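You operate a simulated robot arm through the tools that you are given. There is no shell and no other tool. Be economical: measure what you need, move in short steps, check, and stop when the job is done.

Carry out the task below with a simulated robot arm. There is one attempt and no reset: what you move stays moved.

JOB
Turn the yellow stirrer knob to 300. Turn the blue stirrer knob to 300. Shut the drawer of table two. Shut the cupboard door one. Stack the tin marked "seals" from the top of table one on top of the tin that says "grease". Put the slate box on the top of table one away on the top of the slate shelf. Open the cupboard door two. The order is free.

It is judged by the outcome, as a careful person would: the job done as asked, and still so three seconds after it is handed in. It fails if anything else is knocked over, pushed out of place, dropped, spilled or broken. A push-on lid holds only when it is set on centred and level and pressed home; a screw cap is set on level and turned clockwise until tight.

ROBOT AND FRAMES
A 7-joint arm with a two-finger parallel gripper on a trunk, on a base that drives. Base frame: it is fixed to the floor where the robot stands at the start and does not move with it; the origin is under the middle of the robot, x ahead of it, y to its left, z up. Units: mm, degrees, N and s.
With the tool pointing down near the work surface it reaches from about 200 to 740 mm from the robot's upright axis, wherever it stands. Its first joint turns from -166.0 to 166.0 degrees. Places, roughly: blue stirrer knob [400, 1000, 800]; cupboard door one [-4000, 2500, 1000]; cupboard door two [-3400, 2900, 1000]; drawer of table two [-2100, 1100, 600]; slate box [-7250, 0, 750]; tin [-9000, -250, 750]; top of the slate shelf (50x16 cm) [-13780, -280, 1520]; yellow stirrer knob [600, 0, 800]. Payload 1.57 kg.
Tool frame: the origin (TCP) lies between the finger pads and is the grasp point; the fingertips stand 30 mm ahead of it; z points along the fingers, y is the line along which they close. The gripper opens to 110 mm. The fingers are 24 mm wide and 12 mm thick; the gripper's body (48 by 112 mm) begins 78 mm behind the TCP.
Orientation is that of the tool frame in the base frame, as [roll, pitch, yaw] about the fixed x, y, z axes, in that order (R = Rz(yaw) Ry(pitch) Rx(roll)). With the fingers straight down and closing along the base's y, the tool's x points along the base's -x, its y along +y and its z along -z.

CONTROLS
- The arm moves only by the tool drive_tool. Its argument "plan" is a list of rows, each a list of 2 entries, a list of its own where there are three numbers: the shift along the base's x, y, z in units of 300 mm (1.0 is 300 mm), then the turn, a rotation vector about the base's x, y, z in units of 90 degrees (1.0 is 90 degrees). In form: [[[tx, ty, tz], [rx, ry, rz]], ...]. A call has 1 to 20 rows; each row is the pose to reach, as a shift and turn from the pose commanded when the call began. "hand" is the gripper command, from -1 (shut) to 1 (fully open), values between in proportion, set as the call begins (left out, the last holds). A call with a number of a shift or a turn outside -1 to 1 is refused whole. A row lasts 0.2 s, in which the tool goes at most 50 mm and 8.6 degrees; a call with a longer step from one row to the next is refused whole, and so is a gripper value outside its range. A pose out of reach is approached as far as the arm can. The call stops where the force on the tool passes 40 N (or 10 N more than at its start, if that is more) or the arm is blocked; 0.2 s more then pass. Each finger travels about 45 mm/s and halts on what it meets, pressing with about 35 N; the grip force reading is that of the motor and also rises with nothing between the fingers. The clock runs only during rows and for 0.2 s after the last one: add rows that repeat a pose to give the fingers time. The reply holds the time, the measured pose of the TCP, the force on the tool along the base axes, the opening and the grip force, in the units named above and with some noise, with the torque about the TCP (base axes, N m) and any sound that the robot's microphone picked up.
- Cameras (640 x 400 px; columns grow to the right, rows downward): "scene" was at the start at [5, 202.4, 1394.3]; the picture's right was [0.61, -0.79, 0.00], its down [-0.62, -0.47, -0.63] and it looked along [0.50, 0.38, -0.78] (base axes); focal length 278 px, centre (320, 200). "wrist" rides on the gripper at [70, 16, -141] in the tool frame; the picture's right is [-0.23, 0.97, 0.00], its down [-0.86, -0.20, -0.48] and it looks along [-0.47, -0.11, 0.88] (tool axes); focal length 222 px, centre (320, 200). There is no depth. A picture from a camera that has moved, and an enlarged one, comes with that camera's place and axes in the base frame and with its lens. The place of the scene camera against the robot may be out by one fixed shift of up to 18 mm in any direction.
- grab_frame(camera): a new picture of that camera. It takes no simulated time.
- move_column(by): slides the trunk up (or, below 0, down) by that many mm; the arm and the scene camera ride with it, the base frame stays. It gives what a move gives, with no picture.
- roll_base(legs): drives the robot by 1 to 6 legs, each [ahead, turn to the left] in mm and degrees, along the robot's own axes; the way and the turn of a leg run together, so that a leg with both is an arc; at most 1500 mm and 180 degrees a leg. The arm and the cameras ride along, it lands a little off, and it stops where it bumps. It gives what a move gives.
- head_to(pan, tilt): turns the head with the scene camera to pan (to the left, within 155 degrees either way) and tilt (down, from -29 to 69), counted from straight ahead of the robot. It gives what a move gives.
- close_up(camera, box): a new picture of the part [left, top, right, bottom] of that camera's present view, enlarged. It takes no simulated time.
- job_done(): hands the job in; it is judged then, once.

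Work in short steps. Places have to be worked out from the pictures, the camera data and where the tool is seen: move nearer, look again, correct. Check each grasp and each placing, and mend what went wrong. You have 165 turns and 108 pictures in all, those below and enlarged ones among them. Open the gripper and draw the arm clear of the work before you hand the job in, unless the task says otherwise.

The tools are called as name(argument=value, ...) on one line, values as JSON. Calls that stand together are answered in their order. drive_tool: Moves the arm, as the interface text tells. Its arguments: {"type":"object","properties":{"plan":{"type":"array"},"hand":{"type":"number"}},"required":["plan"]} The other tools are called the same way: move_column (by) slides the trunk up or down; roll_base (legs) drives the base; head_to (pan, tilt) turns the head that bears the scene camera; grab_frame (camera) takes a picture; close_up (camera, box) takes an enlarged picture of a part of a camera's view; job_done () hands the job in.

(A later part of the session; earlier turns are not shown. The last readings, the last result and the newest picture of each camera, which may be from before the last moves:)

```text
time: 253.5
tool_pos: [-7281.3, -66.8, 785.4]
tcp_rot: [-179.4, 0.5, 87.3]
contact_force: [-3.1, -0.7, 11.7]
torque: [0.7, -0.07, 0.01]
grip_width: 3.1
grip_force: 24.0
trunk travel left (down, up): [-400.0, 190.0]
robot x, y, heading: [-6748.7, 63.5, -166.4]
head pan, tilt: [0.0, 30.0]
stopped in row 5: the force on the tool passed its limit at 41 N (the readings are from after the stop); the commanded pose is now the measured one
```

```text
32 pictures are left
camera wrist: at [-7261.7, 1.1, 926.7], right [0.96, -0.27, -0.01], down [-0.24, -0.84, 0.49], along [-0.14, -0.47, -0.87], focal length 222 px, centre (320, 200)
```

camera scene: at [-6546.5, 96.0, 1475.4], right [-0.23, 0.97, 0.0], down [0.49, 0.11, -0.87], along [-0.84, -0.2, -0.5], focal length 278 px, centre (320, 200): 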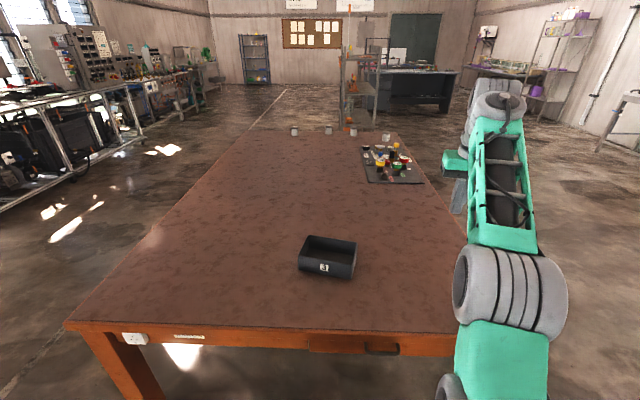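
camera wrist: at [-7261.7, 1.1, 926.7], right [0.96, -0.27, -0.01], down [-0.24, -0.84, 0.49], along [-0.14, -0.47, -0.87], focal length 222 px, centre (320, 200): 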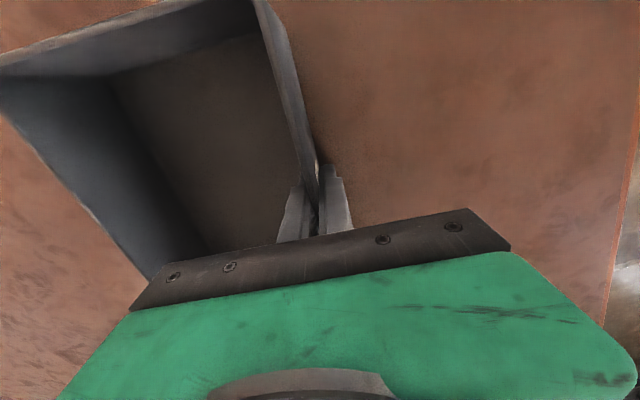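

The wall is pinched (3.1 mm). Lift and check.

drive_tool(plan=[[[0, 0, 0.05], [0, 0, 0]], [[0, 0, 0.12], [0, 0, 0]], [[0, 0, 0.2], [0, 0, 0]], [[0, 0, 0.3], [0, 0, 0]], [[0, 0, 0.4], [0, 0, 0]], [[0, 0, 0.4], [0, 0, 0]]])

grab_frame(camera="wrist")

```text
time: 254.9
tool_pos: [-7280.3, -66.6, 903.2]
tcp_rot: [-179.9, 0.3, 87.3]
contact_force: [0.3, 0.6, -1.8]
torque: [-0.03, -0.14, 0.03]
grip_width: 3.7
grip_force: 24.2
trunk travel left (down, up): [-400.0, 190.0]
robot x, y, heading: [-6744.5, 64.1, -166.5]
head pan, tilt: [0.0, 30.0]
```

```text
31 pictures are left
camera wrist: at [-7261.6, 1.8, 1044.3], right [0.96, -0.27, 0.0], down [-0.24, -0.84, 0.48], along [-0.13, -0.47, -0.87], focal length 222 px, centre (320, 200)
```

wrist: 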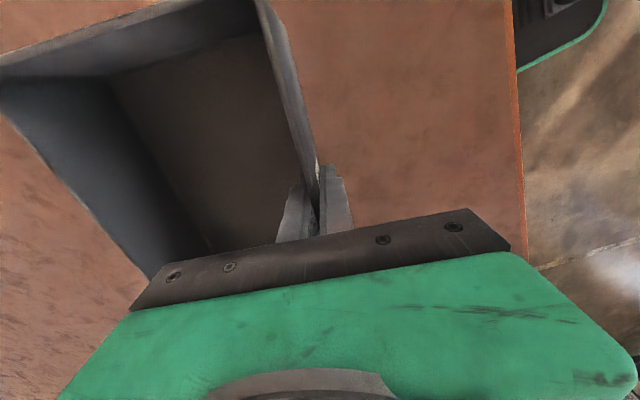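

Tray is held level. I back off from table one and drive around its north side to the west for a look at the shelf.

move_column(by=60)

roll_base(legs=[[-200, 0], [0, -82.3], [1223, 0], [0, 77.9], [1500, 0], [1500, 0]])

head_to(pan=5, tilt=10)

grab_frame(camera="scene")

```text
time: 255.9
tool_pos: [-7281.2, -67.9, 962.6]
tcp_rot: [-179.9, 0.5, 87.3]
contact_force: [-0.2, 0.1, -1.8]
torque: [-0.01, -0.11, -0.01]
grip_width: 3.6
grip_force: 24.3
trunk travel left (down, up): [-460.0, 130.0]
robot x, y, heading: [-6745.9, 61.8, -166.5]
head pan, tilt: [0.0, 30.0]
```

```text
time: 284.0
tool_pos: [-10482.2, 628.4, 962.1]
tcp_rot: [-179.9, 0.3, 82.3]
contact_force: [0.1, 0.3, -2.4]
torque: [0.0, -0.12, -0.02]
grip_width: 3.7
grip_force: 24.5
trunk travel left (down, up): [-460.0, 130.0]
robot x, y, heading: [-9934.5, 714.6, -171.6]
head pan, tilt: [0.0, 30.0]
```

```text
time: 284.9
tool_pos: [-10481.6, 628.3, 960.7]
tcp_rot: [-180.0, 0.3, 82.3]
contact_force: [0.2, 0.4, -2.3]
torque: [-0.03, -0.13, 0.03]
grip_width: 3.8
grip_force: 24.4
trunk travel left (down, up): [-460.0, 130.0]
robot x, y, heading: [-9939.0, 712.9, -171.6]
head pan, tilt: [5.0, 10.0]
```

```text
30 pictures are left
camera scene: at [-9940.7, 548.2, 1567.6], right [-0.23, 0.97, 0.0], down [0.17, 0.04, -0.98], along [-0.96, -0.23, -0.17], focal length 278 px, centre (320, 200)
```

scene: 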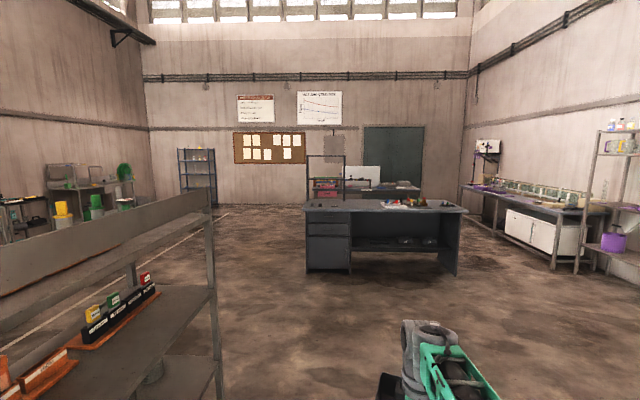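

The slate shelf is a small unit standing on the left end of the dark desk (its top at ≈(−13780,−280,1520)). I'll approach from the desk's left (south) side; driving there via (−12000,100).

roll_base(legs=[[0, 8.2], [1100, 0], [1052, 0], [0, 28.4], [1000, 0]])

head_to(pan=-55, tilt=10)

grab_frame(camera="scene")

```text
time: 302.2
tool_pos: [-13090.7, -970.7, 962.2]
tcp_rot: [-179.9, 0.4, 117.5]
contact_force: [0.6, 0.6, -2.3]
torque: [0.06, -0.14, 0.01]
grip_width: 3.7
grip_force: 24.7
trunk travel left (down, up): [-460.0, 130.0]
robot x, y, heading: [-12690.9, -584.8, -136.3]
head pan, tilt: [5.0, 10.0]
```

```text
time: 303.5
tool_pos: [-13088.9, -972.4, 961.9]
tcp_rot: [-179.9, 0.4, 117.6]
contact_force: [0.1, 0.3, -1.8]
torque: [0.04, -0.12, 0.02]
grip_width: 3.7
grip_force: 24.2
trunk travel left (down, up): [-460.0, 130.0]
robot x, y, heading: [-12693.4, -594.6, -136.5]
head pan, tilt: [-55.0, 10.0]
```

```text
29 pictures are left
camera scene: at [-12630.5, -639.1, 1567.7], right [0.19, 0.98, 0.0], down [0.17, -0.03, -0.98], along [-0.97, 0.19, -0.17], focal length 278 px, centre (320, 200)
```

scene: 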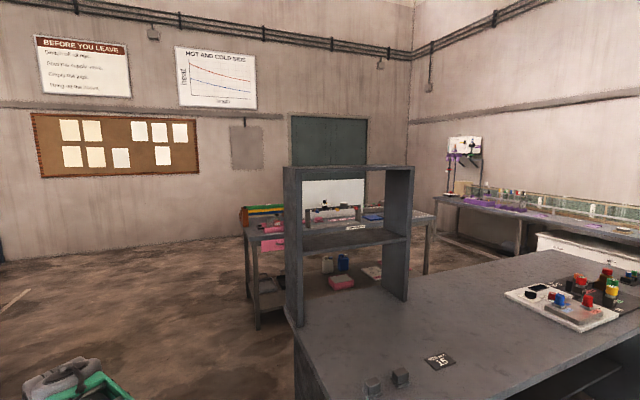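

The shelf unit's top is centred ≈(−13740,−283), long axis ≈100.8°, front facing 10.8°. Before approaching, I raise the column fully and lift the arm here while rotating the tray's wall to radial.

move_column(by=130)

drive_tool(plan=[[[0.0, 0.0, 0.1], [0, 0, -0.09]], [[0.0, 0.0, 0.2], [0, 0, -0.18]], [[0.0, 0.0, 0.3], [0, 0, -0.27]], [[0, 0, 0.4], [0, 0, -0.36]], [[0, 0, 0.5], [0, 0, -0.45]], [[0, 0, 0.6], [0, 0, -0.54]], [[0, 0, 0.7], [0, 0, -0.63]], [[0, 0, 0.8], [0, 0, -0.72]], [[0, 0, 0.9], [0, 0, -0.82]], [[0, 0, 1.0], [0, 0, -0.82]]])

drive_tool(plan=[[[0.0, 0.0, 0.1], [0, 0, 0]], [[0.0, 0.0, 0.2], [0, 0, 0]], [[0.0, 0.0, 0.3], [0, 0, 0]], [[0, 0, 0.4], [0, 0, 0]], [[0, 0, 0.5], [0, 0, 0]], [[0, 0, 0.6], [0, 0, 0]], [[0, 0, 0.7], [0, 0, 0]], [[0, 0, 0.75], [0, 0, 0]]])

```text
time: 305.1
tool_pos: [-13091.0, -972.2, 1092.1]
tcp_rot: [-180.0, 0.4, 117.6]
contact_force: [-0.2, 0.7, -1.9]
torque: [0.07, -0.12, 0.01]
grip_width: 3.5
grip_force: 24.9
trunk travel left (down, up): [-590.0, 0.0]
robot x, y, heading: [-12692.9, -583.8, -136.0]
head pan, tilt: [-55.0, 10.0]
```

```text
refused: row 9 steps farther than a row can; nothing moved
```

```text
time: 306.9
tool_pos: [-13089.6, -971.6, 1317.6]
tcp_rot: [-179.9, 0.3, 117.6]
contact_force: [0.8, 0.5, -1.1]
torque: [0.03, -0.04, 0.01]
grip_width: 3.7
grip_force: 24.9
trunk travel left (down, up): [-590.0, 0.0]
robot x, y, heading: [-12695.3, -584.4, -136.1]
head pan, tilt: [-55.0, 10.0]
```

Lifted to 1318 without trouble. Now the rotation with the remaining lift.

drive_tool(plan=[[[0.0, 0.0, 0.1], [0, 0, -0.09]], [[0.0, 0.0, 0.2], [0, 0, -0.18]], [[0.0, 0.0, 0.3], [0, 0, -0.27]], [[0, 0, 0.4], [0, 0, -0.36]], [[0, 0, 0.5], [0, 0, -0.45]], [[0, 0, 0.6], [0, 0, -0.54]], [[0, 0, 0.7], [0, 0, -0.63]], [[0, 0, 0.8], [0, 0, -0.72]], [[0, 0, 0.9], [0, 0, -0.81]], [[0, 0, 0.98], [0, 0, -0.82]], [[0, 0, 0.98], [0, 0, -0.82]]])

```text
time: 308.2
tool_pos: [-13064.5, -946.9, 1418.5]
tcp_rot: [-179.6, 0.6, 76.2]
contact_force: [-3.5, -4.9, -8.9]
torque: [-0.1, -0.35, 0.15]
grip_width: 3.8
grip_force: 24.3
out of reach, approached as far as the arm can: row 3, 4, 5, 6
trunk travel left (down, up): [-590.0, 0.0]
robot x, y, heading: [-12693.7, -587.4, -136.1]
head pan, tilt: [-55.0, 10.0]
stopped in row 6: the force on the tool passed its limit at 98 N (the readings are from after the stop); the commanded pose is now the measured one
```

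Force spiked at z≈1420 and reach ran out. I check the tray in the wrist view.

grab_frame(camera="wrist")

```text
28 pictures are left
camera wrist: at [-13031.6, -883.3, 1559.3], right [0.89, -0.45, 0.0], down [-0.39, -0.78, 0.49], along [-0.22, -0.43, -0.87], focal length 222 px, centre (320, 200)
```

wrist: 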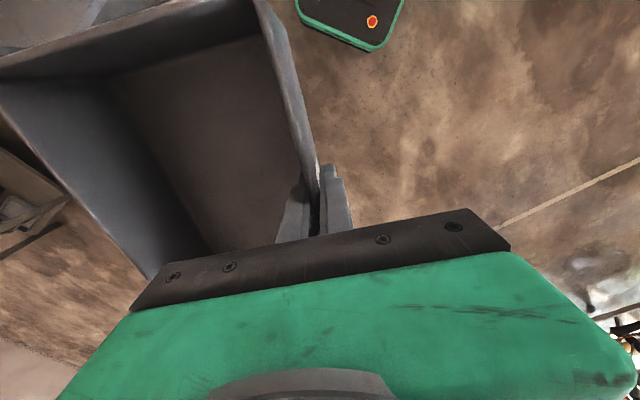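

The tray itself is fine, but it brushed the arm and tool-down can't reach 1560 mm. Plan: set the tray on the clear desk area in front of the shelf, then regrasp its right wall from the south with a pitched tool (reaches higher). First lower and rotate back.

drive_tool(plan=[[[0.015, 0.015, -0.12], [0, 0, 0.06]], [[0.03, 0.03, -0.25], [0, 0, 0.12]], [[0.05, 0.05, -0.38], [0, 0, 0.18]], [[0.07, 0.07, -0.5], [0, 0, 0.24]], [[0.09, 0.09, -0.63], [0, 0, 0.32]], [[0.11, 0.11, -0.76], [0, 0, 0.4]], [[0.13, 0.13, -0.88], [0, 0, 0.46]], [[0.14, 0.14, -0.95], [0, 0, 0.5]], [[0.14, 0.14, -0.95], [0, 0, 0.5]]])

roll_base(legs=[[0, -92], [375, 0], [0, 59]])

head_to(pan=0, tilt=35)

grab_frame(camera="scene")

```text
time: 310.2
tool_pos: [-13026.3, -908.5, 1138.2]
tcp_rot: [-179.9, 0.3, 121.5]
contact_force: [-0.3, 0.8, -2.0]
torque: [0.08, -0.11, 0.0]
grip_width: 3.6
grip_force: 25.4
out of reach, approached as far as the arm can: row 7, 8, 9
trunk travel left (down, up): [-590.0, 0.0]
robot x, y, heading: [-12692.5, -586.0, -136.4]
head pan, tilt: [-55.0, 10.0]
```

```text
time: 316.1
tool_pos: [-13187.5, -44.4, 1138.6]
tcp_rot: [180.0, 0.3, 31.5]
contact_force: [-0.6, 0.2, -1.9]
torque: [-0.1, -0.05, 0.01]
grip_width: 3.7
grip_force: 24.1
trunk travel left (down, up): [-590.0, 0.0]
robot x, y, heading: [-12858.9, -369.1, 135.4]
head pan, tilt: [-55.0, 10.0]
stopped in leg 2: the robot was blocked; the commanded pose is now the measured one
```

```text
time: 317.4
tool_pos: [-13186.9, -43.5, 1139.2]
tcp_rot: [-179.9, 0.5, 31.5]
contact_force: [-0.6, 0.2, -2.7]
torque: [-0.12, -0.07, 0.05]
grip_width: 3.9
grip_force: 24.8
trunk travel left (down, up): [-590.0, 0.0]
robot x, y, heading: [-12858.6, -364.3, 135.6]
head pan, tilt: [0.0, 35.0]
```

```text
27 pictures are left
camera scene: at [-12980.2, -455.2, 1657.5], right [0.7, 0.71, 0.0], down [0.41, -0.4, -0.82], along [-0.59, 0.57, -0.57], focal length 278 px, centre (320, 200)
```

scene: 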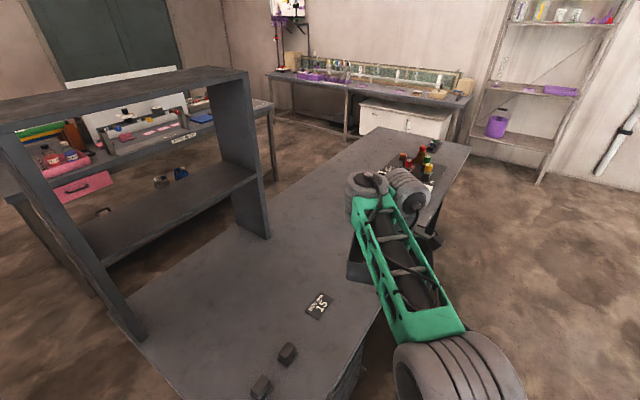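

The desk top is at z≈880 and its front edge nearer than I thought; shelf centre confirmed ≈(−13778,−278). I back off 80 mm and turn to face the desk squarely.

roll_base(legs=[[-80, 0], [0, 55]])

drive_tool(plan=[[[-0.09, 0.06, 0], [0, 0, 0.04]], [[-0.18, 0.12, 0], [0, 0, 0.08]], [[-0.27, 0.18, 0], [0, 0, 0.12]], [[-0.36, 0.25, 0], [0, 0, 0.15]], [[-0.46, 0.32, -0.05], [0, 0, 0.15]], [[-0.56, 0.38, -0.15], [0, 0, 0.15]], [[-0.58, 0.4, -0.28], [0, 0, 0.15]], [[-0.58, 0.4, -0.4], [0, 0, 0.15]], [[-0.58, 0.4, -0.4], [0, 0, 0.15]]])

grab_frame(camera="scene")

```text
time: 320.9
tool_pos: [-13252.8, -511.2, 1138.9]
tcp_rot: [-179.9, 0.5, 86.9]
contact_force: [-0.2, -0.2, -1.5]
torque: [-0.01, -0.12, 0.0]
grip_width: 4.1
grip_force: 24.5
trunk travel left (down, up): [-590.0, 0.0]
robot x, y, heading: [-12798.2, -421.8, -169.0]
head pan, tilt: [0.0, 35.0]
```

```text
time: 322.9
tool_pos: [-13448.8, -392.9, 1045.1]
tcp_rot: [179.8, 0.4, 100.4]
contact_force: [-0.1, -0.8, -2.3]
torque: [0.04, -0.12, 0.04]
grip_width: 3.9
grip_force: 24.8
out of reach, approached as far as the arm can: row 7, 8, 9
trunk travel left (down, up): [-590.0, 0.0]
robot x, y, heading: [-12798.2, -422.1, -168.8]
head pan, tilt: [0.0, 35.0]
```

```text
26 pictures are left
camera scene: at [-12792.0, -578.4, 1657.5], right [-0.19, 0.98, 0.0], down [0.56, 0.11, -0.82], along [-0.8, -0.16, -0.57], focal length 278 px, centre (320, 200)
```

scene: 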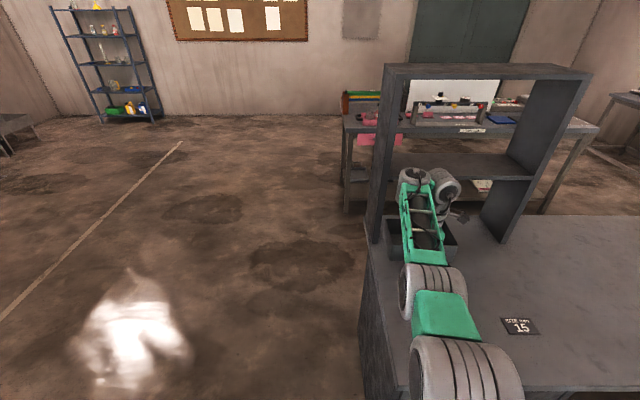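

The trunk is too high for going lower by arm; I lower the column instead until the tray meets the desk.

move_column(by=-110)

drive_tool(plan=[[[0.03, 0.0, -0.02], [0, 0, 0]], [[0.03, 0.0, -0.04], [0, 0, 0]], [[0.03, 0, -0.06], [0, 0, 0]], [[0.03, 0, -0.08], [0, 0, 0]], [[0.03, 0, -0.1], [0, 0, 0]]])

```text
time: 324.3
tool_pos: [-13448.7, -391.5, 937.3]
tcp_rot: [179.7, 0.4, 100.4]
contact_force: [0.2, 0.7, -1.3]
torque: [0.01, -0.1, 0.02]
grip_width: 3.8
grip_force: 25.0
trunk travel left (down, up): [-480.0, 110.0]
robot x, y, heading: [-12797.0, -421.1, -168.8]
head pan, tilt: [0.0, 35.0]
```

```text
time: 325.5
tool_pos: [-13455.4, -393.4, 916.8]
tcp_rot: [179.1, 0.3, 100.3]
contact_force: [-0.4, 0.7, -2.3]
torque: [-0.01, -0.15, 0.02]
grip_width: 3.9
grip_force: 24.8
out of reach, approached as far as the arm can: row 1, 2, 3, 4, 5
trunk travel left (down, up): [-480.0, 110.0]
robot x, y, heading: [-12800.9, -422.3, -169.3]
head pan, tilt: [0.0, 35.0]
```

Still hanging (weight on the sensor); lower the column in small steps.

move_column(by=-8)

move_column(by=-8)

move_column(by=-8)

```text
time: 326.1
tool_pos: [-13456.7, -392.0, 913.9]
tcp_rot: [179.7, 0.3, 100.4]
contact_force: [0.5, 0.6, 25.3]
torque: [-0.46, 1.12, -0.04]
grip_width: 3.8
grip_force: 25.1
trunk travel left (down, up): [-472.0, 118.0]
robot x, y, heading: [-12796.2, -422.6, -169.1]
head pan, tilt: [0.0, 35.0]
```

```text
time: 326.5
tool_pos: [-13459.2, -392.7, 913.5]
tcp_rot: [-180.0, 0.1, 100.3]
contact_force: [-3.4, -0.1, 9.2]
torque: [-0.41, -0.07, -0.15]
grip_width: 3.7
grip_force: 24.8
trunk travel left (down, up): [-470.0, 120.0]
robot x, y, heading: [-12796.9, -423.2, -168.9]
head pan, tilt: [0.0, 35.0]
stopped: the force on the tool passed its limit at 46 N (the readings are from after the stop); the commanded pose is now the measured one
```

```text
time: 327.0
tool_pos: [-13461.5, -392.6, 915.0]
tcp_rot: [-179.0, 0.3, 100.3]
contact_force: [-4.1, -0.5, 9.8]
torque: [-0.44, -0.1, -0.16]
grip_width: 3.7
grip_force: 24.0
trunk travel left (down, up): [-463.0, 127.0]
robot x, y, heading: [-12800.0, -419.9, -169.3]
head pan, tilt: [0.0, 35.0]
stopped: the force on the tool passed its limit at 44 N (the readings are from after the stop); the commanded pose is now the measured one
```

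Tray is on the desk. I open the fingers and rise straight up with the column.

drive_tool(plan=[[[0, 0, 0], [0, 0, 0]], [[0, 0, 0], [0, 0, 0]], [[0, 0, 0], [0, 0, 0]], [[0, 0, 0], [0, 0, 0]]], hand=-0.3)

move_column(by=127)

grab_frame(camera="wrist")

```text
time: 328.0
tool_pos: [-13460.7, -393.6, 915.5]
tcp_rot: [-179.2, 0.2, 100.3]
contact_force: [3.3, 1.5, 17.8]
torque: [0.01, 0.23, -0.07]
grip_width: 35.2
grip_force: 0.1
trunk travel left (down, up): [-463.0, 127.0]
robot x, y, heading: [-12798.3, -425.8, -169.0]
head pan, tilt: [0.0, 35.0]
```

```text
time: 329.5
tool_pos: [-13461.2, -392.6, 1039.6]
tcp_rot: [-179.3, 0.2, 100.3]
contact_force: [-0.2, 0.2, -0.3]
torque: [0.01, -0.04, -0.01]
grip_width: 38.5
grip_force: 0.0
trunk travel left (down, up): [-590.0, 0.0]
robot x, y, heading: [-12801.9, -419.1, -169.0]
head pan, tilt: [0.0, 35.0]
```

```text
25 pictures are left
camera wrist: at [-13456.8, -321.1, 1181.4], right [1.0, -0.05, -0.01], down [-0.04, -0.87, 0.48], along [-0.03, -0.48, -0.88], focal length 222 px, centre (320, 200)
```

wrist: 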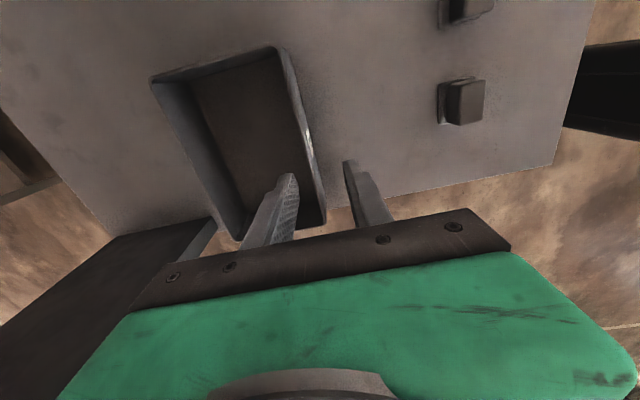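

The tray's east wall mid is at ≈(−13477,−387), rim z≈953. I drive round to the south side (W2 ≈(−13288,−1372), heading 100.8°).

roll_base(legs=[[-150, 0], [0, 65.3], [833, 0], [0, -54.9], [470, 0], [0, -100.6]])

move_column(by=-60)

```text
time: 346.9
tool_pos: [-13237.2, -716.3, 1039.5]
tcp_rot: [-179.3, 0.3, 9.4]
contact_force: [-1.0, -0.9, 0.0]
torque: [0.02, -0.01, 0.0]
grip_width: 38.6
grip_force: 0.0
trunk travel left (down, up): [-590.0, 0.0]
robot x, y, heading: [-13269.0, -1380.6, 100.2]
head pan, tilt: [0.0, 35.0]
```

```text
time: 347.9
tool_pos: [-13235.7, -716.9, 982.2]
tcp_rot: [-179.3, 0.2, 9.5]
contact_force: [0.1, 0.5, 0.3]
torque: [0.01, -0.03, 0.01]
grip_width: 38.4
grip_force: 0.0
trunk travel left (down, up): [-530.0, 60.0]
robot x, y, heading: [-13274.4, -1378.5, 100.2]
head pan, tilt: [0.0, 35.0]
```

Rotate the hand so the closing axis is across the wall, centred ahead, then pitch it 48° forward.

drive_tool(plan=[[[-0.05, -0.02, 0.02], [0, 0, -0.09]], [[-0.1, -0.04, 0.04], [0, 0, -0.18]], [[-0.15, -0.06, 0.06], [0, 0, -0.27]], [[-0.2, -0.09, 0.08], [0, 0, -0.36]], [[-0.25, -0.12, 0.1], [0, 0, -0.45]], [[-0.3, -0.14, 0.12], [0, 0, -0.54]], [[-0.35, -0.16, 0.14], [0, 0, -0.63]], [[-0.4, -0.18, 0.16], [0, 0, -0.72]], [[-0.45, -0.21, 0.19], [0, 0, -0.81]], [[-0.48, -0.23, 0.21], [0, 0, -0.9]], [[-0.5, -0.24, 0.23], [0, 0, -0.986]]])

drive_tool(plan=[[[0, 0, 0], [0.087, 0.0166, 0]], [[0, 0, 0], [0.174, 0.033, 0]], [[0, 0, 0], [0.262, 0.05, 0]], [[0, 0, 0], [0.349, 0.0665, 0]], [[0, 0, 0], [0.436, 0.083, 0]], [[0, 0, 0], [0.524, 0.1, 0]], [[0, 0, 0], [0.524, 0.1, 0]]], hand=0.0)

```text
time: 350.3
tool_pos: [-13387.3, -789.4, 1050.1]
tcp_rot: [-179.3, 0.2, -79.4]
contact_force: [-0.2, 0.7, 0.2]
torque: [0.01, 0.03, -0.01]
grip_width: 38.6
grip_force: 0.1
trunk travel left (down, up): [-530.0, 60.0]
robot x, y, heading: [-13275.0, -1376.1, 100.5]
head pan, tilt: [0.0, 35.0]
```

```text
time: 351.9
tool_pos: [-13436.2, -655.8, 1215.5]
tcp_rot: [-177.0, 36.3, -79.7]
contact_force: [0.5, 0.0, 0.8]
torque: [0.0, 0.02, -0.02]
grip_width: 55.1
grip_force: 0.1
out of reach, approached as far as the arm can: row 1, 2, 3, 4, 5, 6, 7
trunk travel left (down, up): [-530.0, 60.0]
robot x, y, heading: [-13275.8, -1378.0, 100.1]
head pan, tilt: [0.0, 35.0]
```

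The wrist needs a lower trunk for this pitch. I lower the column 280 mm and re-command the pose.

move_column(by=-280)

drive_tool(plan=[[[0.02, -0.05, 0.03], [0.03, 0.006, 0]], [[0.04, -0.1, 0.06], [0.06, 0.012, 0]], [[0.06, -0.18, 0.09], [0.09, 0.017, 0]], [[0.08, -0.25, 0.12], [0.11, 0.02, 0]], [[0.1, -0.3, 0.15], [0.13, 0.025, 0]], [[0.1, -0.3, 0.15], [0.13, 0.025, 0]]])

```text
time: 354.8
tool_pos: [-13434.5, -656.2, 936.1]
tcp_rot: [-177.0, 36.3, -79.6]
contact_force: [0.5, -0.6, 0.2]
torque: [-0.01, -0.01, 0.01]
grip_width: 55.1
grip_force: 0.0
trunk travel left (down, up): [-250.0, 340.0]
robot x, y, heading: [-13275.0, -1379.5, 100.0]
head pan, tilt: [0.0, 35.0]
```

```text
time: 356.2
tool_pos: [-13427.2, -680.8, 1056.7]
tcp_rot: [-176.9, 47.1, -79.8]
contact_force: [0.4, 0.7, 0.6]
torque: [-0.02, 0.03, 0.03]
grip_width: 54.9
grip_force: 0.1
out of reach, approached as far as the arm can: row 1, 2, 3, 4, 5, 6
trunk travel left (down, up): [-250.0, 340.0]
robot x, y, heading: [-13276.7, -1380.6, 100.3]
head pan, tilt: [0.0, 35.0]
```

Still at a limit; I go back to tool-down at the lower trunk first, then pitch up from there as worked before.

drive_tool(plan=[[[0.02, -0.06, -0.08], [-0.085, -0.016, 0]], [[0.04, -0.12, -0.16], [-0.17, -0.032, 0]], [[0.06, -0.18, -0.24], [-0.255, -0.048, 0]], [[0.08, -0.25, -0.32], [-0.34, -0.065, 0]], [[0.1, -0.31, -0.41], [-0.425, -0.081, 0]], [[0.12, -0.37, -0.5], [-0.51, -0.097, 0]], [[0.14, -0.43, -0.58], [-0.51, -0.097, 0]], [[0.157, -0.5, -0.657], [-0.51, -0.097, 0]], [[0.157, -0.5, -0.657], [-0.51, -0.097, 0]]])

drive_tool(plan=[[[0, 0.02, 0.03], [0.075, 0.014, 0]], [[0, 0.04, 0.06], [0.15, 0.028, 0]], [[0, 0.06, 0.1], [0.225, 0.042, 0]], [[0, 0.08, 0.14], [0.3, 0.057, 0]], [[0, 0.1, 0.18], [0.375, 0.071, 0]], [[0, 0.12, 0.22], [0.45, 0.085, 0]], [[0, 0.14, 0.26], [0.524, 0.1, 0]], [[0, 0.14, 0.3], [0.524, 0.1, 0]]])

```text
time: 358.2
tool_pos: [-13371.0, -810.6, 880.0]
tcp_rot: [-175.0, 0.5, -79.5]
contact_force: [-0.4, -0.6, 0.1]
torque: [-0.01, 0.02, 0.01]
grip_width: 54.8
grip_force: 0.0
out of reach, approached as far as the arm can: row 1, 2, 3, 6, 8, 9
trunk travel left (down, up): [-250.0, 340.0]
robot x, y, heading: [-13276.2, -1382.7, 100.2]
head pan, tilt: [0.0, 35.0]
```

```text
time: 360.0
tool_pos: [-13413.7, -673.4, 1044.9]
tcp_rot: [-176.3, 45.7, -80.0]
contact_force: [-0.4, 0.8, 0.5]
torque: [0.03, 0.01, 0.04]
grip_width: 54.9
grip_force: 0.2
out of reach, approached as far as the arm can: row 1, 2, 3, 4, 5, 6, 7, 8
trunk travel left (down, up): [-250.0, 340.0]
robot x, y, heading: [-13274.4, -1375.6, 99.9]
head pan, tilt: [0.0, 35.0]
```

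Pitch 46° is only reachable when the target is higher relative to the shoulder, so I lower the trunk a further 170 mm and raise the hand.

move_column(by=-170)

drive_tool(plan=[[[0, 0, 0.1], [0, 0, 0]], [[0, 0, 0.2], [0, 0, 0]], [[0, 0, 0.3], [0, 0, 0]], [[0, 0, 0.4], [0, 0, 0]], [[0, 0, 0.47], [0, 0, 0]], [[0, 0, 0.47], [0, 0, 0]]])

```text
time: 361.9
tool_pos: [-13413.5, -674.4, 872.3]
tcp_rot: [-176.4, 45.8, -80.0]
contact_force: [0.2, 0.0, -0.1]
torque: [0.01, 0.02, 0.02]
grip_width: 55.0
grip_force: 0.0
trunk travel left (down, up): [-80.0, 510.0]
robot x, y, heading: [-13275.7, -1379.6, 100.4]
head pan, tilt: [0.0, 35.0]
```

```text
time: 363.3
tool_pos: [-13412.2, -677.5, 968.4]
tcp_rot: [-176.4, 45.8, -80.0]
contact_force: [0.3, 0.3, 0.8]
torque: [0.02, 0.03, -0.01]
grip_width: 54.7
grip_force: 0.0
out of reach, approached as far as the arm can: row 4, 5, 6
trunk travel left (down, up): [-80.0, 510.0]
robot x, y, heading: [-13275.0, -1380.5, 100.4]
head pan, tilt: [0.0, 35.0]
```

Full extension reached; I bring it in 80 mm while raising to 1010.

drive_tool(plan=[[[0.02, -0.1, 0.02], [0.01, 0, 0]], [[0.04, -0.2, 0.06], [0.02, 0, 0]], [[0.05, -0.27, 0.1], [0.02, 0, 0]], [[0.05, -0.27, 0.14], [0.02, 0, 0]], [[0.05, -0.27, 0.14], [0.02, 0, 0]]])

```text
time: 364.5
tool_pos: [-13399.2, -758.4, 1010.3]
tcp_rot: [-175.9, 47.4, -79.8]
contact_force: [1.3, 0.1, -0.8]
torque: [0.0, -0.04, -0.02]
grip_width: 55.4
grip_force: 0.1
trunk travel left (down, up): [-80.0, 510.0]
robot x, y, heading: [-13274.5, -1378.3, 100.3]
head pan, tilt: [0.0, 35.0]
```

Good pose (pitch 47°). I drive forward 375 mm to bring the hand above the tray's east wall and check with the wrist camera.

roll_base(legs=[[375, 0]])

grab_frame(camera="wrist")

```text
time: 366.9
tool_pos: [-13465.9, -391.8, 1009.6]
tcp_rot: [-175.8, 47.5, -79.5]
contact_force: [-0.6, 0.2, -0.3]
torque: [0.0, -0.04, 0.0]
grip_width: 55.4
grip_force: 0.0
trunk travel left (down, up): [-80.0, 510.0]
robot x, y, heading: [-13340.4, -1014.2, 100.5]
head pan, tilt: [0.0, 35.0]
```

```text
24 pictures are left
camera wrist: at [-13466.0, -546.2, 1053.3], right [-0.99, 0.02, 0.12], down [0.12, 0.24, 0.96], along [-0.01, 0.97, -0.24], focal length 222 px, centre (320, 200)
```

wrist: 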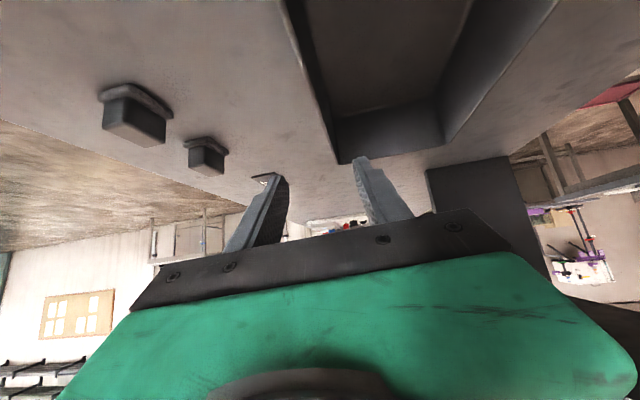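

The wall passes ~15 mm west of the hand centre. I correct position and a few degrees of rotation, then lower 72 mm.

drive_tool(plan=[[[-0.05, 0, 0], [-0.006, 0.031, 0.041]], [[-0.05, 0, -0.08], [-0.006, 0.031, 0.041]], [[-0.05, 0, -0.16], [-0.006, 0.031, 0.041]], [[-0.05, 0, -0.24], [-0.006, 0.031, 0.041]], [[-0.05, 0, -0.24], [-0.006, 0.031, 0.041]]])

grab_frame(camera="wrist")

```text
time: 368.1
tool_pos: [-13487.2, -375.8, 965.2]
tcp_rot: [180.0, 46.9, -78.9]
contact_force: [1.0, 0.7, -1.0]
torque: [0.02, 0.01, -0.01]
grip_width: 55.2
grip_force: 0.1
out of reach, approached as far as the arm can: row 3, 4, 5
trunk travel left (down, up): [-80.0, 510.0]
robot x, y, heading: [-13342.5, -1012.8, 100.1]
head pan, tilt: [0.0, 35.0]
```

```text
23 pictures are left
camera wrist: at [-13474.8, -528.0, 1012.3], right [-0.99, -0.04, 0.17], down [0.15, 0.27, 0.95], along [-0.08, 0.96, -0.26], focal length 222 px, centre (320, 200)
```

wrist: 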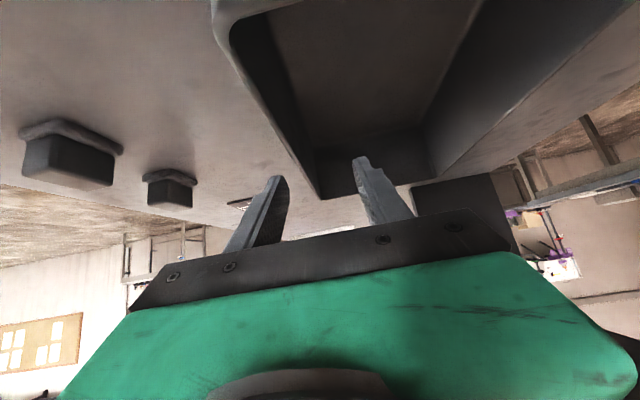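

Well straddled; I lower the last ~27 mm with the column and close.

move_column(by=-27)

drive_tool(plan=[[[0, 0, 0], [0, 0, 0]], [[0, 0, 0], [0, 0, 0]], [[0, 0, 0], [0, 0, 0]], [[0, 0, 0], [0, 0, 0]], [[0, 0, 0], [0, 0, 0]]], hand=-1)

move_column(by=60)

grab_frame(camera="wrist")

```text
time: 368.8
tool_pos: [-13487.2, -378.5, 941.7]
tcp_rot: [179.8, 47.2, -78.9]
contact_force: [-0.5, 0.0, 0.8]
torque: [-0.01, -0.04, 0.03]
grip_width: 54.9
grip_force: 0.2
trunk travel left (down, up): [-53.0, 537.0]
robot x, y, heading: [-13342.0, -1016.6, 100.4]
head pan, tilt: [0.0, 35.0]
```

```text
time: 370.0
tool_pos: [-13487.5, -376.9, 941.7]
tcp_rot: [179.9, 47.2, -78.8]
contact_force: [0.7, -0.1, 0.3]
torque: [-0.05, -0.01, 0.05]
grip_width: 3.8
grip_force: 24.8
trunk travel left (down, up): [-53.0, 537.0]
robot x, y, heading: [-13342.1, -1012.3, 100.4]
head pan, tilt: [0.0, 35.0]
```

```text
time: 371.0
tool_pos: [-13487.4, -378.4, 1000.9]
tcp_rot: [180.0, 47.1, -79.0]
contact_force: [0.1, 0.0, -2.4]
torque: [0.04, -0.1, 0.0]
grip_width: 3.8
grip_force: 24.5
trunk travel left (down, up): [-113.0, 477.0]
robot x, y, heading: [-13343.4, -1008.9, 100.5]
head pan, tilt: [0.0, 35.0]
```

```text
22 pictures are left
camera wrist: at [-13474.1, -529.4, 1046.8], right [-0.99, -0.04, 0.17], down [0.15, 0.27, 0.95], along [-0.08, 0.96, -0.26], focal length 222 px, centre (320, 200)
```

wrist: 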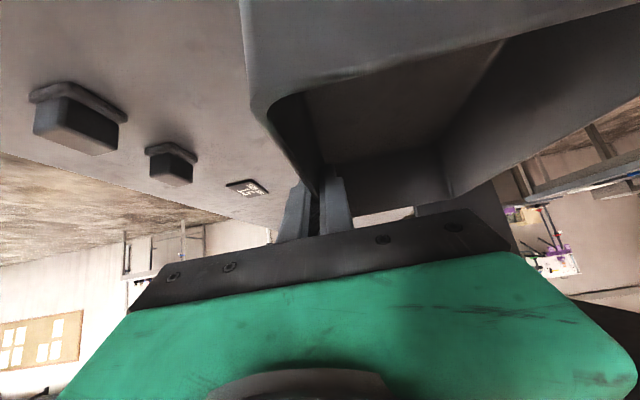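

Tray lifted. I back away south, shift the base ~236 mm west and face the shelf again before raising.

roll_base(legs=[[-300, 0], [0, 79.5], [236, 0], [0, -79.5]])

move_column(by=477)

```text
time: 381.2
tool_pos: [-13644.2, -659.5, 999.3]
tcp_rot: [179.9, 47.2, -81.3]
contact_force: [0.0, 0.0, -2.1]
torque: [0.05, -0.13, 0.01]
grip_width: 3.7
grip_force: 24.6
trunk travel left (down, up): [-113.0, 477.0]
robot x, y, heading: [-13525.9, -1302.7, 98.1]
head pan, tilt: [0.0, 35.0]
```

```text
refused: 477 is not a number from -400 to 400
```

I back 60 mm for clearance, then raise in two steps.

roll_base(legs=[[-60, 2.3]])

move_column(by=400)

move_column(by=77)

drive_tool(plan=[[[0.02, -0.08, 0.05], [0, 0, 0]], [[0.03, -0.16, 0.1], [0, 0, 0]], [[0.045, -0.24, 0.16], [0, 0, 0]], [[0.05, -0.27, 0.24], [0, 0, 0]], [[0.05, -0.27, 0.32], [0, 0, 0]], [[0.05, -0.27, 0.4], [0, 0, 0]], [[0.05, -0.27, 0.4], [0, 0, 0]]])

```text
time: 382.1
tool_pos: [-13659.7, -722.1, 1000.5]
tcp_rot: [180.0, 47.2, -79.1]
contact_force: [0.2, 0.8, -1.5]
torque: [0.05, -0.09, -0.02]
grip_width: 3.9
grip_force: 24.3
trunk travel left (down, up): [-113.0, 477.0]
robot x, y, heading: [-13519.3, -1358.5, 100.3]
head pan, tilt: [0.0, 35.0]
```

```text
time: 385.9
tool_pos: [-13660.0, -722.7, 1400.4]
tcp_rot: [179.9, 47.1, -79.2]
contact_force: [-0.4, 0.8, -1.3]
torque: [0.04, -0.15, -0.01]
grip_width: 3.9
grip_force: 24.5
trunk travel left (down, up): [-513.0, 77.0]
robot x, y, heading: [-13518.8, -1358.1, 100.0]
head pan, tilt: [0.0, 35.0]
```

```text
time: 387.1
tool_pos: [-13659.9, -722.5, 1477.0]
tcp_rot: [179.8, 47.1, -79.0]
contact_force: [0.3, 0.3, -2.2]
torque: [0.04, -0.13, -0.01]
grip_width: 3.5
grip_force: 24.2
trunk travel left (down, up): [-590.0, 0.0]
robot x, y, heading: [-13515.2, -1358.2, 100.3]
head pan, tilt: [0.0, 35.0]
```

```text
time: 388.7
tool_pos: [-13657.5, -791.6, 1596.5]
tcp_rot: [176.6, 48.8, -79.9]
contact_force: [-0.1, 1.4, -1.0]
torque: [0.05, -0.14, -0.01]
grip_width: 3.7
grip_force: 24.8
out of reach, approached as far as the arm can: row 5, 6, 7
trunk travel left (down, up): [-590.0, 0.0]
robot x, y, heading: [-13517.0, -1360.4, 100.1]
head pan, tilt: [0.0, 35.0]
```

TCP z 1596 → tray bottom ≈1535. I move inward/up a little for more clearance and look with the head camera.

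drive_tool(plan=[[[0.03, -0.12, 0.0], [0, 0, 0]], [[0.05, -0.22, 0.05], [0.0, 0, 0]], [[0.05, -0.22, 0.1], [0.0, 0, 0]], [[0.05, -0.22, 0.1], [0.0, 0, 0]]])

head_to(pan=0, tilt=5)

grab_frame(camera="scene")

```text
time: 389.7
tool_pos: [-13629.4, -870.8, 1628.2]
tcp_rot: [-180.0, 47.2, -79.2]
contact_force: [-0.3, 0.7, -2.7]
torque: [0.04, -0.13, 0.01]
grip_width: 3.7
grip_force: 24.8
trunk travel left (down, up): [-590.0, 0.0]
robot x, y, heading: [-13520.3, -1358.4, 100.3]
head pan, tilt: [0.0, 35.0]
```

```text
time: 390.6
tool_pos: [-13629.6, -871.0, 1627.2]
tcp_rot: [179.8, 47.2, -79.1]
contact_force: [-0.8, -0.8, -2.7]
torque: [0.07, -0.1, 0.03]
grip_width: 3.7
grip_force: 24.0
trunk travel left (down, up): [-590.0, 0.0]
robot x, y, heading: [-13516.4, -1357.5, 100.0]
head pan, tilt: [0.0, 5.0]
```

```text
21 pictures are left
camera scene: at [-13670.9, -1352.3, 1705.6], right [0.98, 0.18, 0.0], down [0.02, -0.09, -1.0], along [-0.18, 0.98, -0.09], focal length 278 px, centre (320, 200)
```

scene: 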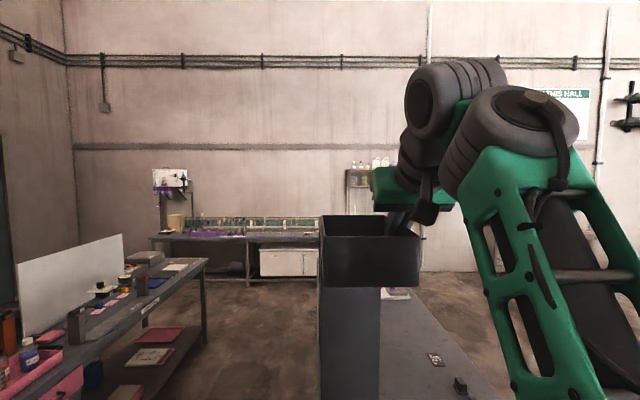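

The tray is level and lines up with the shelf with a ~20 mm eastward correction needed. I shift, then drive forward 480 mm with ~45 mm clearance over the shelf top.

drive_tool(plan=[[[0.035, 0.006, 0], [0, 0, 0]], [[0.066, 0.012, 0], [0, 0, 0]], [[0.066, 0.012, 0], [0, 0, 0]]])

roll_base(legs=[[480, 0]])

head_to(pan=-5, tilt=20)

grab_frame(camera="scene")

```text
time: 391.4
tool_pos: [-13610.0, -865.1, 1628.6]
tcp_rot: [-179.9, 47.2, -79.1]
contact_force: [-0.2, -0.1, -1.9]
torque: [0.05, -0.13, 0.01]
grip_width: 3.7
grip_force: 24.5
trunk travel left (down, up): [-590.0, 0.0]
robot x, y, heading: [-13518.5, -1356.4, 100.1]
head pan, tilt: [0.0, 5.0]
```

```text
time: 394.3
tool_pos: [-13693.9, -393.2, 1627.4]
tcp_rot: [179.9, 47.2, -79.1]
contact_force: [0.5, -0.3, -2.8]
torque: [0.07, -0.14, 0.02]
grip_width: 4.0
grip_force: 24.5
trunk travel left (down, up): [-590.0, 0.0]
robot x, y, heading: [-13601.9, -884.0, 100.3]
head pan, tilt: [0.0, 5.0]
```

```text
time: 395.1
tool_pos: [-13694.4, -393.6, 1627.7]
tcp_rot: [179.9, 47.1, -79.1]
contact_force: [-0.5, -0.6, -1.3]
torque: [0.07, -0.14, 0.01]
grip_width: 3.8
grip_force: 24.4
trunk travel left (down, up): [-590.0, 0.0]
robot x, y, heading: [-13603.0, -886.8, 100.4]
head pan, tilt: [-5.0, 20.0]
```

```text
20 pictures are left
camera scene: at [-13747.8, -877.7, 1681.4], right [1.0, 0.09, 0.0], down [0.03, -0.34, -0.94], along [-0.09, 0.94, -0.34], focal length 278 px, centre (320, 200)
```

scene: 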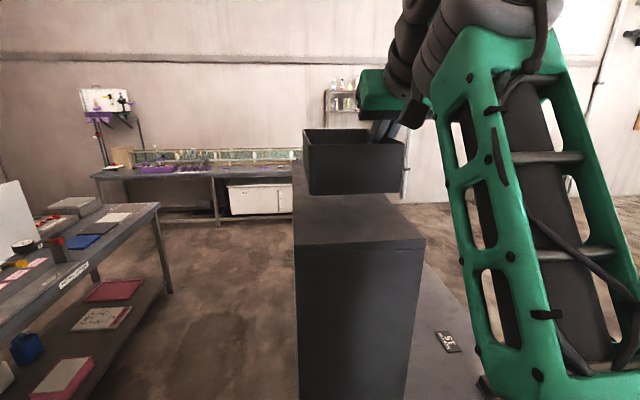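

Laterally centred over the shelf top. I extend forward 80 mm while dropping to ~1600, then lower with the column until contact.

drive_tool(plan=[[[-0.012, 0.065, -0.02], [0, 0, 0]], [[-0.025, 0.13, -0.05], [0, 0, 0]], [[-0.037, 0.195, -0.08], [0, 0, 0]], [[-0.05, 0.262, -0.11], [0, 0, 0]], [[-0.05, 0.262, -0.11], [0, 0, 0]]])

move_column(by=-15)

grab_frame(camera="scene")

```text
time: 396.3
tool_pos: [-13709.8, -315.6, 1594.1]
tcp_rot: [179.9, 47.2, -79.1]
contact_force: [-0.3, -0.2, -1.6]
torque: [0.02, -0.11, 0.01]
grip_width: 3.7
grip_force: 24.6
trunk travel left (down, up): [-590.0, 0.0]
robot x, y, heading: [-13603.0, -882.7, 100.3]
head pan, tilt: [-5.0, 20.0]
```

```text
time: 396.9
tool_pos: [-13710.0, -315.9, 1578.6]
tcp_rot: [180.0, 47.0, -79.2]
contact_force: [-0.1, 0.3, -2.4]
torque: [0.05, -0.1, 0.02]
grip_width: 3.5
grip_force: 24.6
trunk travel left (down, up): [-575.0, 15.0]
robot x, y, heading: [-13601.6, -887.5, 100.3]
head pan, tilt: [-5.0, 20.0]
```

```text
19 pictures are left
camera scene: at [-13747.7, -877.8, 1666.3], right [1.0, 0.09, 0.0], down [0.03, -0.34, -0.94], along [-0.09, 0.94, -0.34], focal length 278 px, centre (320, 200)
```

scene: 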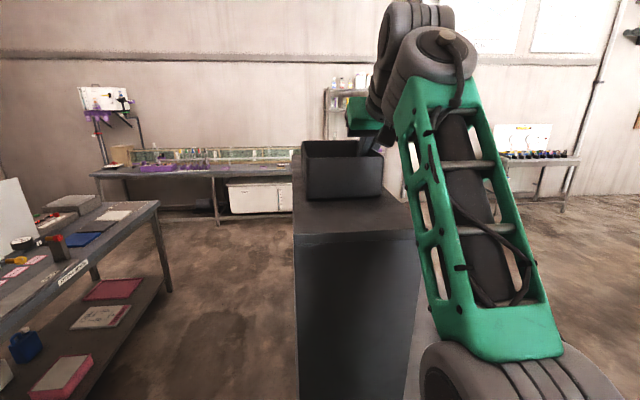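

Nearly down; lower in small steps until contact.

move_column(by=-8)

move_column(by=-8)

move_column(by=-6)

```text
time: 397.5
tool_pos: [-13708.9, -315.1, 1574.8]
tcp_rot: [179.9, 47.7, -79.1]
contact_force: [-1.4, 6.1, 18.6]
torque: [0.35, 0.1, -0.01]
grip_width: 3.8
grip_force: 24.8
trunk travel left (down, up): [-567.0, 23.0]
robot x, y, heading: [-13600.2, -885.0, 100.0]
head pan, tilt: [-5.0, 20.0]
```

```text
time: 397.9
tool_pos: [-13709.0, -318.4, 1570.9]
tcp_rot: [179.9, 47.9, -79.1]
contact_force: [-1.0, -1.6, 4.8]
torque: [-0.74, -0.23, -0.1]
grip_width: 3.8
grip_force: 24.5
trunk travel left (down, up): [-561.0, 29.0]
robot x, y, heading: [-13604.2, -885.0, 100.1]
head pan, tilt: [-5.0, 20.0]
stopped: the force on the tool passed its limit at 43 N (the readings are from after the stop); the commanded pose is now the measured one
```

```text
time: 398.5
tool_pos: [-13707.6, -318.7, 1566.7]
tcp_rot: [179.9, 48.1, -79.2]
contact_force: [0.8, 2.9, 20.3]
torque: [0.04, -0.29, -0.02]
grip_width: 4.0
grip_force: 24.1
trunk travel left (down, up): [-555.0, 35.0]
robot x, y, heading: [-13599.1, -884.6, 100.4]
head pan, tilt: [-5.0, 20.0]
```

In contact with the shelf. I open the fingers and withdraw up and back along the tool axis.

drive_tool(plan=[[[0, 0, 0], [0, 0, 0]], [[0, 0, 0], [0, 0, 0]], [[0, 0, 0], [0, 0, 0]], [[0, 0, 0], [0, 0, 0]]], hand=-0.45)

drive_tool(plan=[[[0.005, -0.03, 0.03], [0, 0, 0]], [[0.015, -0.08, 0.08], [0, 0, 0]], [[0.03, -0.16, 0.16], [0, 0, 0]], [[0.05, -0.26, 0.25], [0, 0, 0]], [[0.06, -0.34, 0.28], [0, 0, 0]]])

move_column(by=35)

roll_base(legs=[[-300, 0]])

grab_frame(camera="scene")

```text
time: 399.5
tool_pos: [-13709.4, -316.8, 1563.7]
tcp_rot: [179.9, 47.7, -79.2]
contact_force: [0.0, -0.2, -0.4]
torque: [-0.02, 0.0, 0.0]
grip_width: 30.4
grip_force: 0.0
trunk travel left (down, up): [-555.0, 35.0]
robot x, y, heading: [-13601.3, -880.5, 100.2]
head pan, tilt: [-5.0, 20.0]
```

```text
time: 400.7
tool_pos: [-13693.1, -397.7, 1623.5]
tcp_rot: [179.9, 47.6, -79.2]
contact_force: [-0.1, 0.1, -0.7]
torque: [-0.02, -0.01, 0.0]
grip_width: 30.2
grip_force: 0.2
out of reach, approached as far as the arm can: row 4, 5
trunk travel left (down, up): [-555.0, 35.0]
robot x, y, heading: [-13602.5, -883.4, 100.4]
head pan, tilt: [-5.0, 20.0]
```

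```text
time: 401.5
tool_pos: [-13693.0, -399.4, 1659.0]
tcp_rot: [179.9, 47.7, -79.1]
contact_force: [-0.5, -0.4, -0.3]
torque: [0.01, 0.02, 0.0]
grip_width: 30.0
grip_force: 0.2
trunk travel left (down, up): [-590.0, 0.0]
robot x, y, heading: [-13601.0, -885.3, 99.9]
head pan, tilt: [-5.0, 20.0]
```

```text
time: 403.5
tool_pos: [-13641.4, -686.4, 1660.9]
tcp_rot: [179.9, 48.0, -79.3]
contact_force: [0.9, -0.8, 0.6]
torque: [-0.01, 0.01, 0.01]
grip_width: 30.2
grip_force: 0.1
trunk travel left (down, up): [-590.0, 0.0]
robot x, y, heading: [-13552.1, -1171.1, 100.2]
head pan, tilt: [-5.0, 20.0]
```

```text
18 pictures are left
camera scene: at [-13696.6, -1164.6, 1681.0], right [1.0, 0.09, 0.0], down [0.03, -0.34, -0.94], along [-0.08, 0.94, -0.34], focal length 278 px, centre (320, 200)
```

scene: 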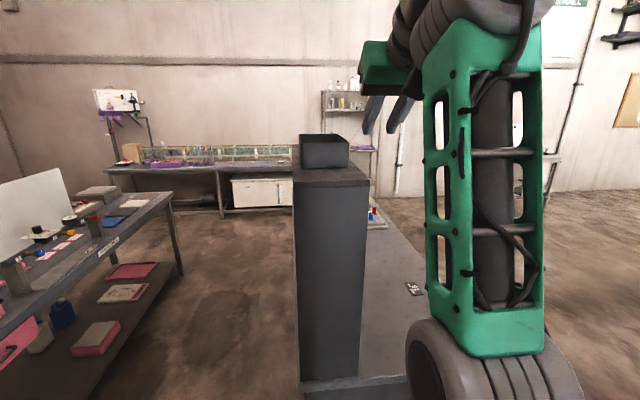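

The tray sits flat on the slate shelf top. Next the tins: I bring the tool down, lower the trunk to table height, and drive back to the west side of table one.

drive_tool(plan=[[[0, 0, -0.08], [-0.085, -0.016, 0]], [[0, 0, -0.16], [-0.17, -0.032, 0]], [[0, 0, -0.24], [-0.255, -0.048, 0]], [[0, 0, -0.34], [-0.34, -0.065, 0]], [[0, 0, -0.46], [-0.425, -0.081, 0]], [[0, 0, -0.6], [-0.51, -0.097, 0]], [[0, 0, -0.74], [-0.524, -0.1, 0]], [[0, 0, -0.88], [-0.524, -0.1, 0]], [[0, 0, -0.95], [-0.524, -0.1, 0]]], hand=0.5)

move_column(by=-190)

roll_base(legs=[[0, -78.9], [1022, 0], [0, 35], [1082, 0], [0, -41.5], [900, 0]])

```text
time: 403.9
tool_pos: [-13642.0, -686.3, 1635.3]
tcp_rot: [179.8, 43.1, -79.3]
contact_force: [-8.1, 34.2, -6.5]
torque: [-1.2, -0.36, -0.41]
grip_width: 64.5
grip_force: 0.1
out of reach, approached as far as the arm can: row 1
trunk travel left (down, up): [-590.0, 0.0]
robot x, y, heading: [-13556.3, -1174.1, 100.1]
head pan, tilt: [-5.0, 20.0]
stopped in row 1: the force on the tool passed its limit at 118 N (the readings are from after the stop); the commanded pose is now the measured one
```

```text
time: 404.3
tool_pos: [-13641.5, -684.6, 1626.9]
tcp_rot: [179.9, 43.1, -79.4]
contact_force: [-5.5, 21.5, -4.2]
torque: [-0.66, -0.24, -0.24]
grip_width: 82.4
grip_force: 0.0
trunk travel left (down, up): [-582.0, 8.0]
robot x, y, heading: [-13550.5, -1169.9, 100.0]
head pan, tilt: [-5.0, 20.0]
stopped: the force on the tool passed its limit at 47 N (the readings are from after the stop); the commanded pose is now the measured one
```

```text
time: 407.0
tool_pos: [-13204.6, -816.1, 1627.8]
tcp_rot: [180.0, 43.1, -134.1]
contact_force: [9.2, 9.4, -2.6]
torque: [-0.34, 0.35, 0.1]
grip_width: 82.6
grip_force: 0.0
trunk travel left (down, up): [-582.0, 8.0]
robot x, y, heading: [-13553.0, -1171.9, 45.6]
head pan, tilt: [-5.0, 20.0]
stopped in leg 1: the force on the tool passed its limit at 40 N (the readings are from after the stop); the commanded pose is now the measured one
```

The hand was touching its own arm in that folded pose. I extend outward first, then pitch down.

drive_tool(plan=[[[0.05, 0.05, 0.0], [0.01, -0.01, 0]], [[0.12, 0.12, -0.05], [0, 0, 0]], [[0.2, 0.2, -0.12], [0, 0, 0]], [[0.28, 0.28, -0.22], [0, 0, 0]], [[0.3, 0.3, -0.36], [0, 0, 0]], [[0.3, 0.3, -0.5], [0, 0, 0]]])

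drive_tool(plan=[[[0, 0, -0.08], [-0.06, 0.06, 0]], [[0, 0, -0.16], [-0.12, 0.12, 0]], [[0, 0, -0.24], [-0.18, 0.18, 0]], [[0, 0, -0.32], [-0.24, 0.24, 0]], [[0, 0, -0.4], [-0.3, 0.3, 0]], [[0, 0, -0.5], [-0.34, 0.34, 0]], [[0, 0, -0.6], [-0.34, 0.34, 0]]])

```text
time: 408.4
tool_pos: [-13099.8, -712.6, 1522.5]
tcp_rot: [179.9, 42.9, -134.2]
contact_force: [0.0, -0.4, 0.0]
torque: [-0.03, -0.02, 0.01]
grip_width: 82.5
grip_force: 0.0
out of reach, approached as far as the arm can: row 2, 3, 5, 6
trunk travel left (down, up): [-582.0, 8.0]
robot x, y, heading: [-13549.1, -1170.4, 45.3]
head pan, tilt: [-5.0, 20.0]
```

```text
time: 409.2
tool_pos: [-13106.5, -721.2, 1439.8]
tcp_rot: [179.6, 23.0, -134.4]
contact_force: [25.2, 26.9, -23.3]
torque: [-1.1, 0.83, -0.25]
grip_width: 82.3
grip_force: 0.2
out of reach, approached as far as the arm can: row 2, 3, 4
trunk travel left (down, up): [-582.0, 8.0]
robot x, y, heading: [-13551.7, -1172.0, 45.4]
head pan, tilt: [-5.0, 20.0]
stopped in row 4: the force on the tool passed its limit at 132 N (the readings are from after the stop); the commanded pose is now the measured one
```

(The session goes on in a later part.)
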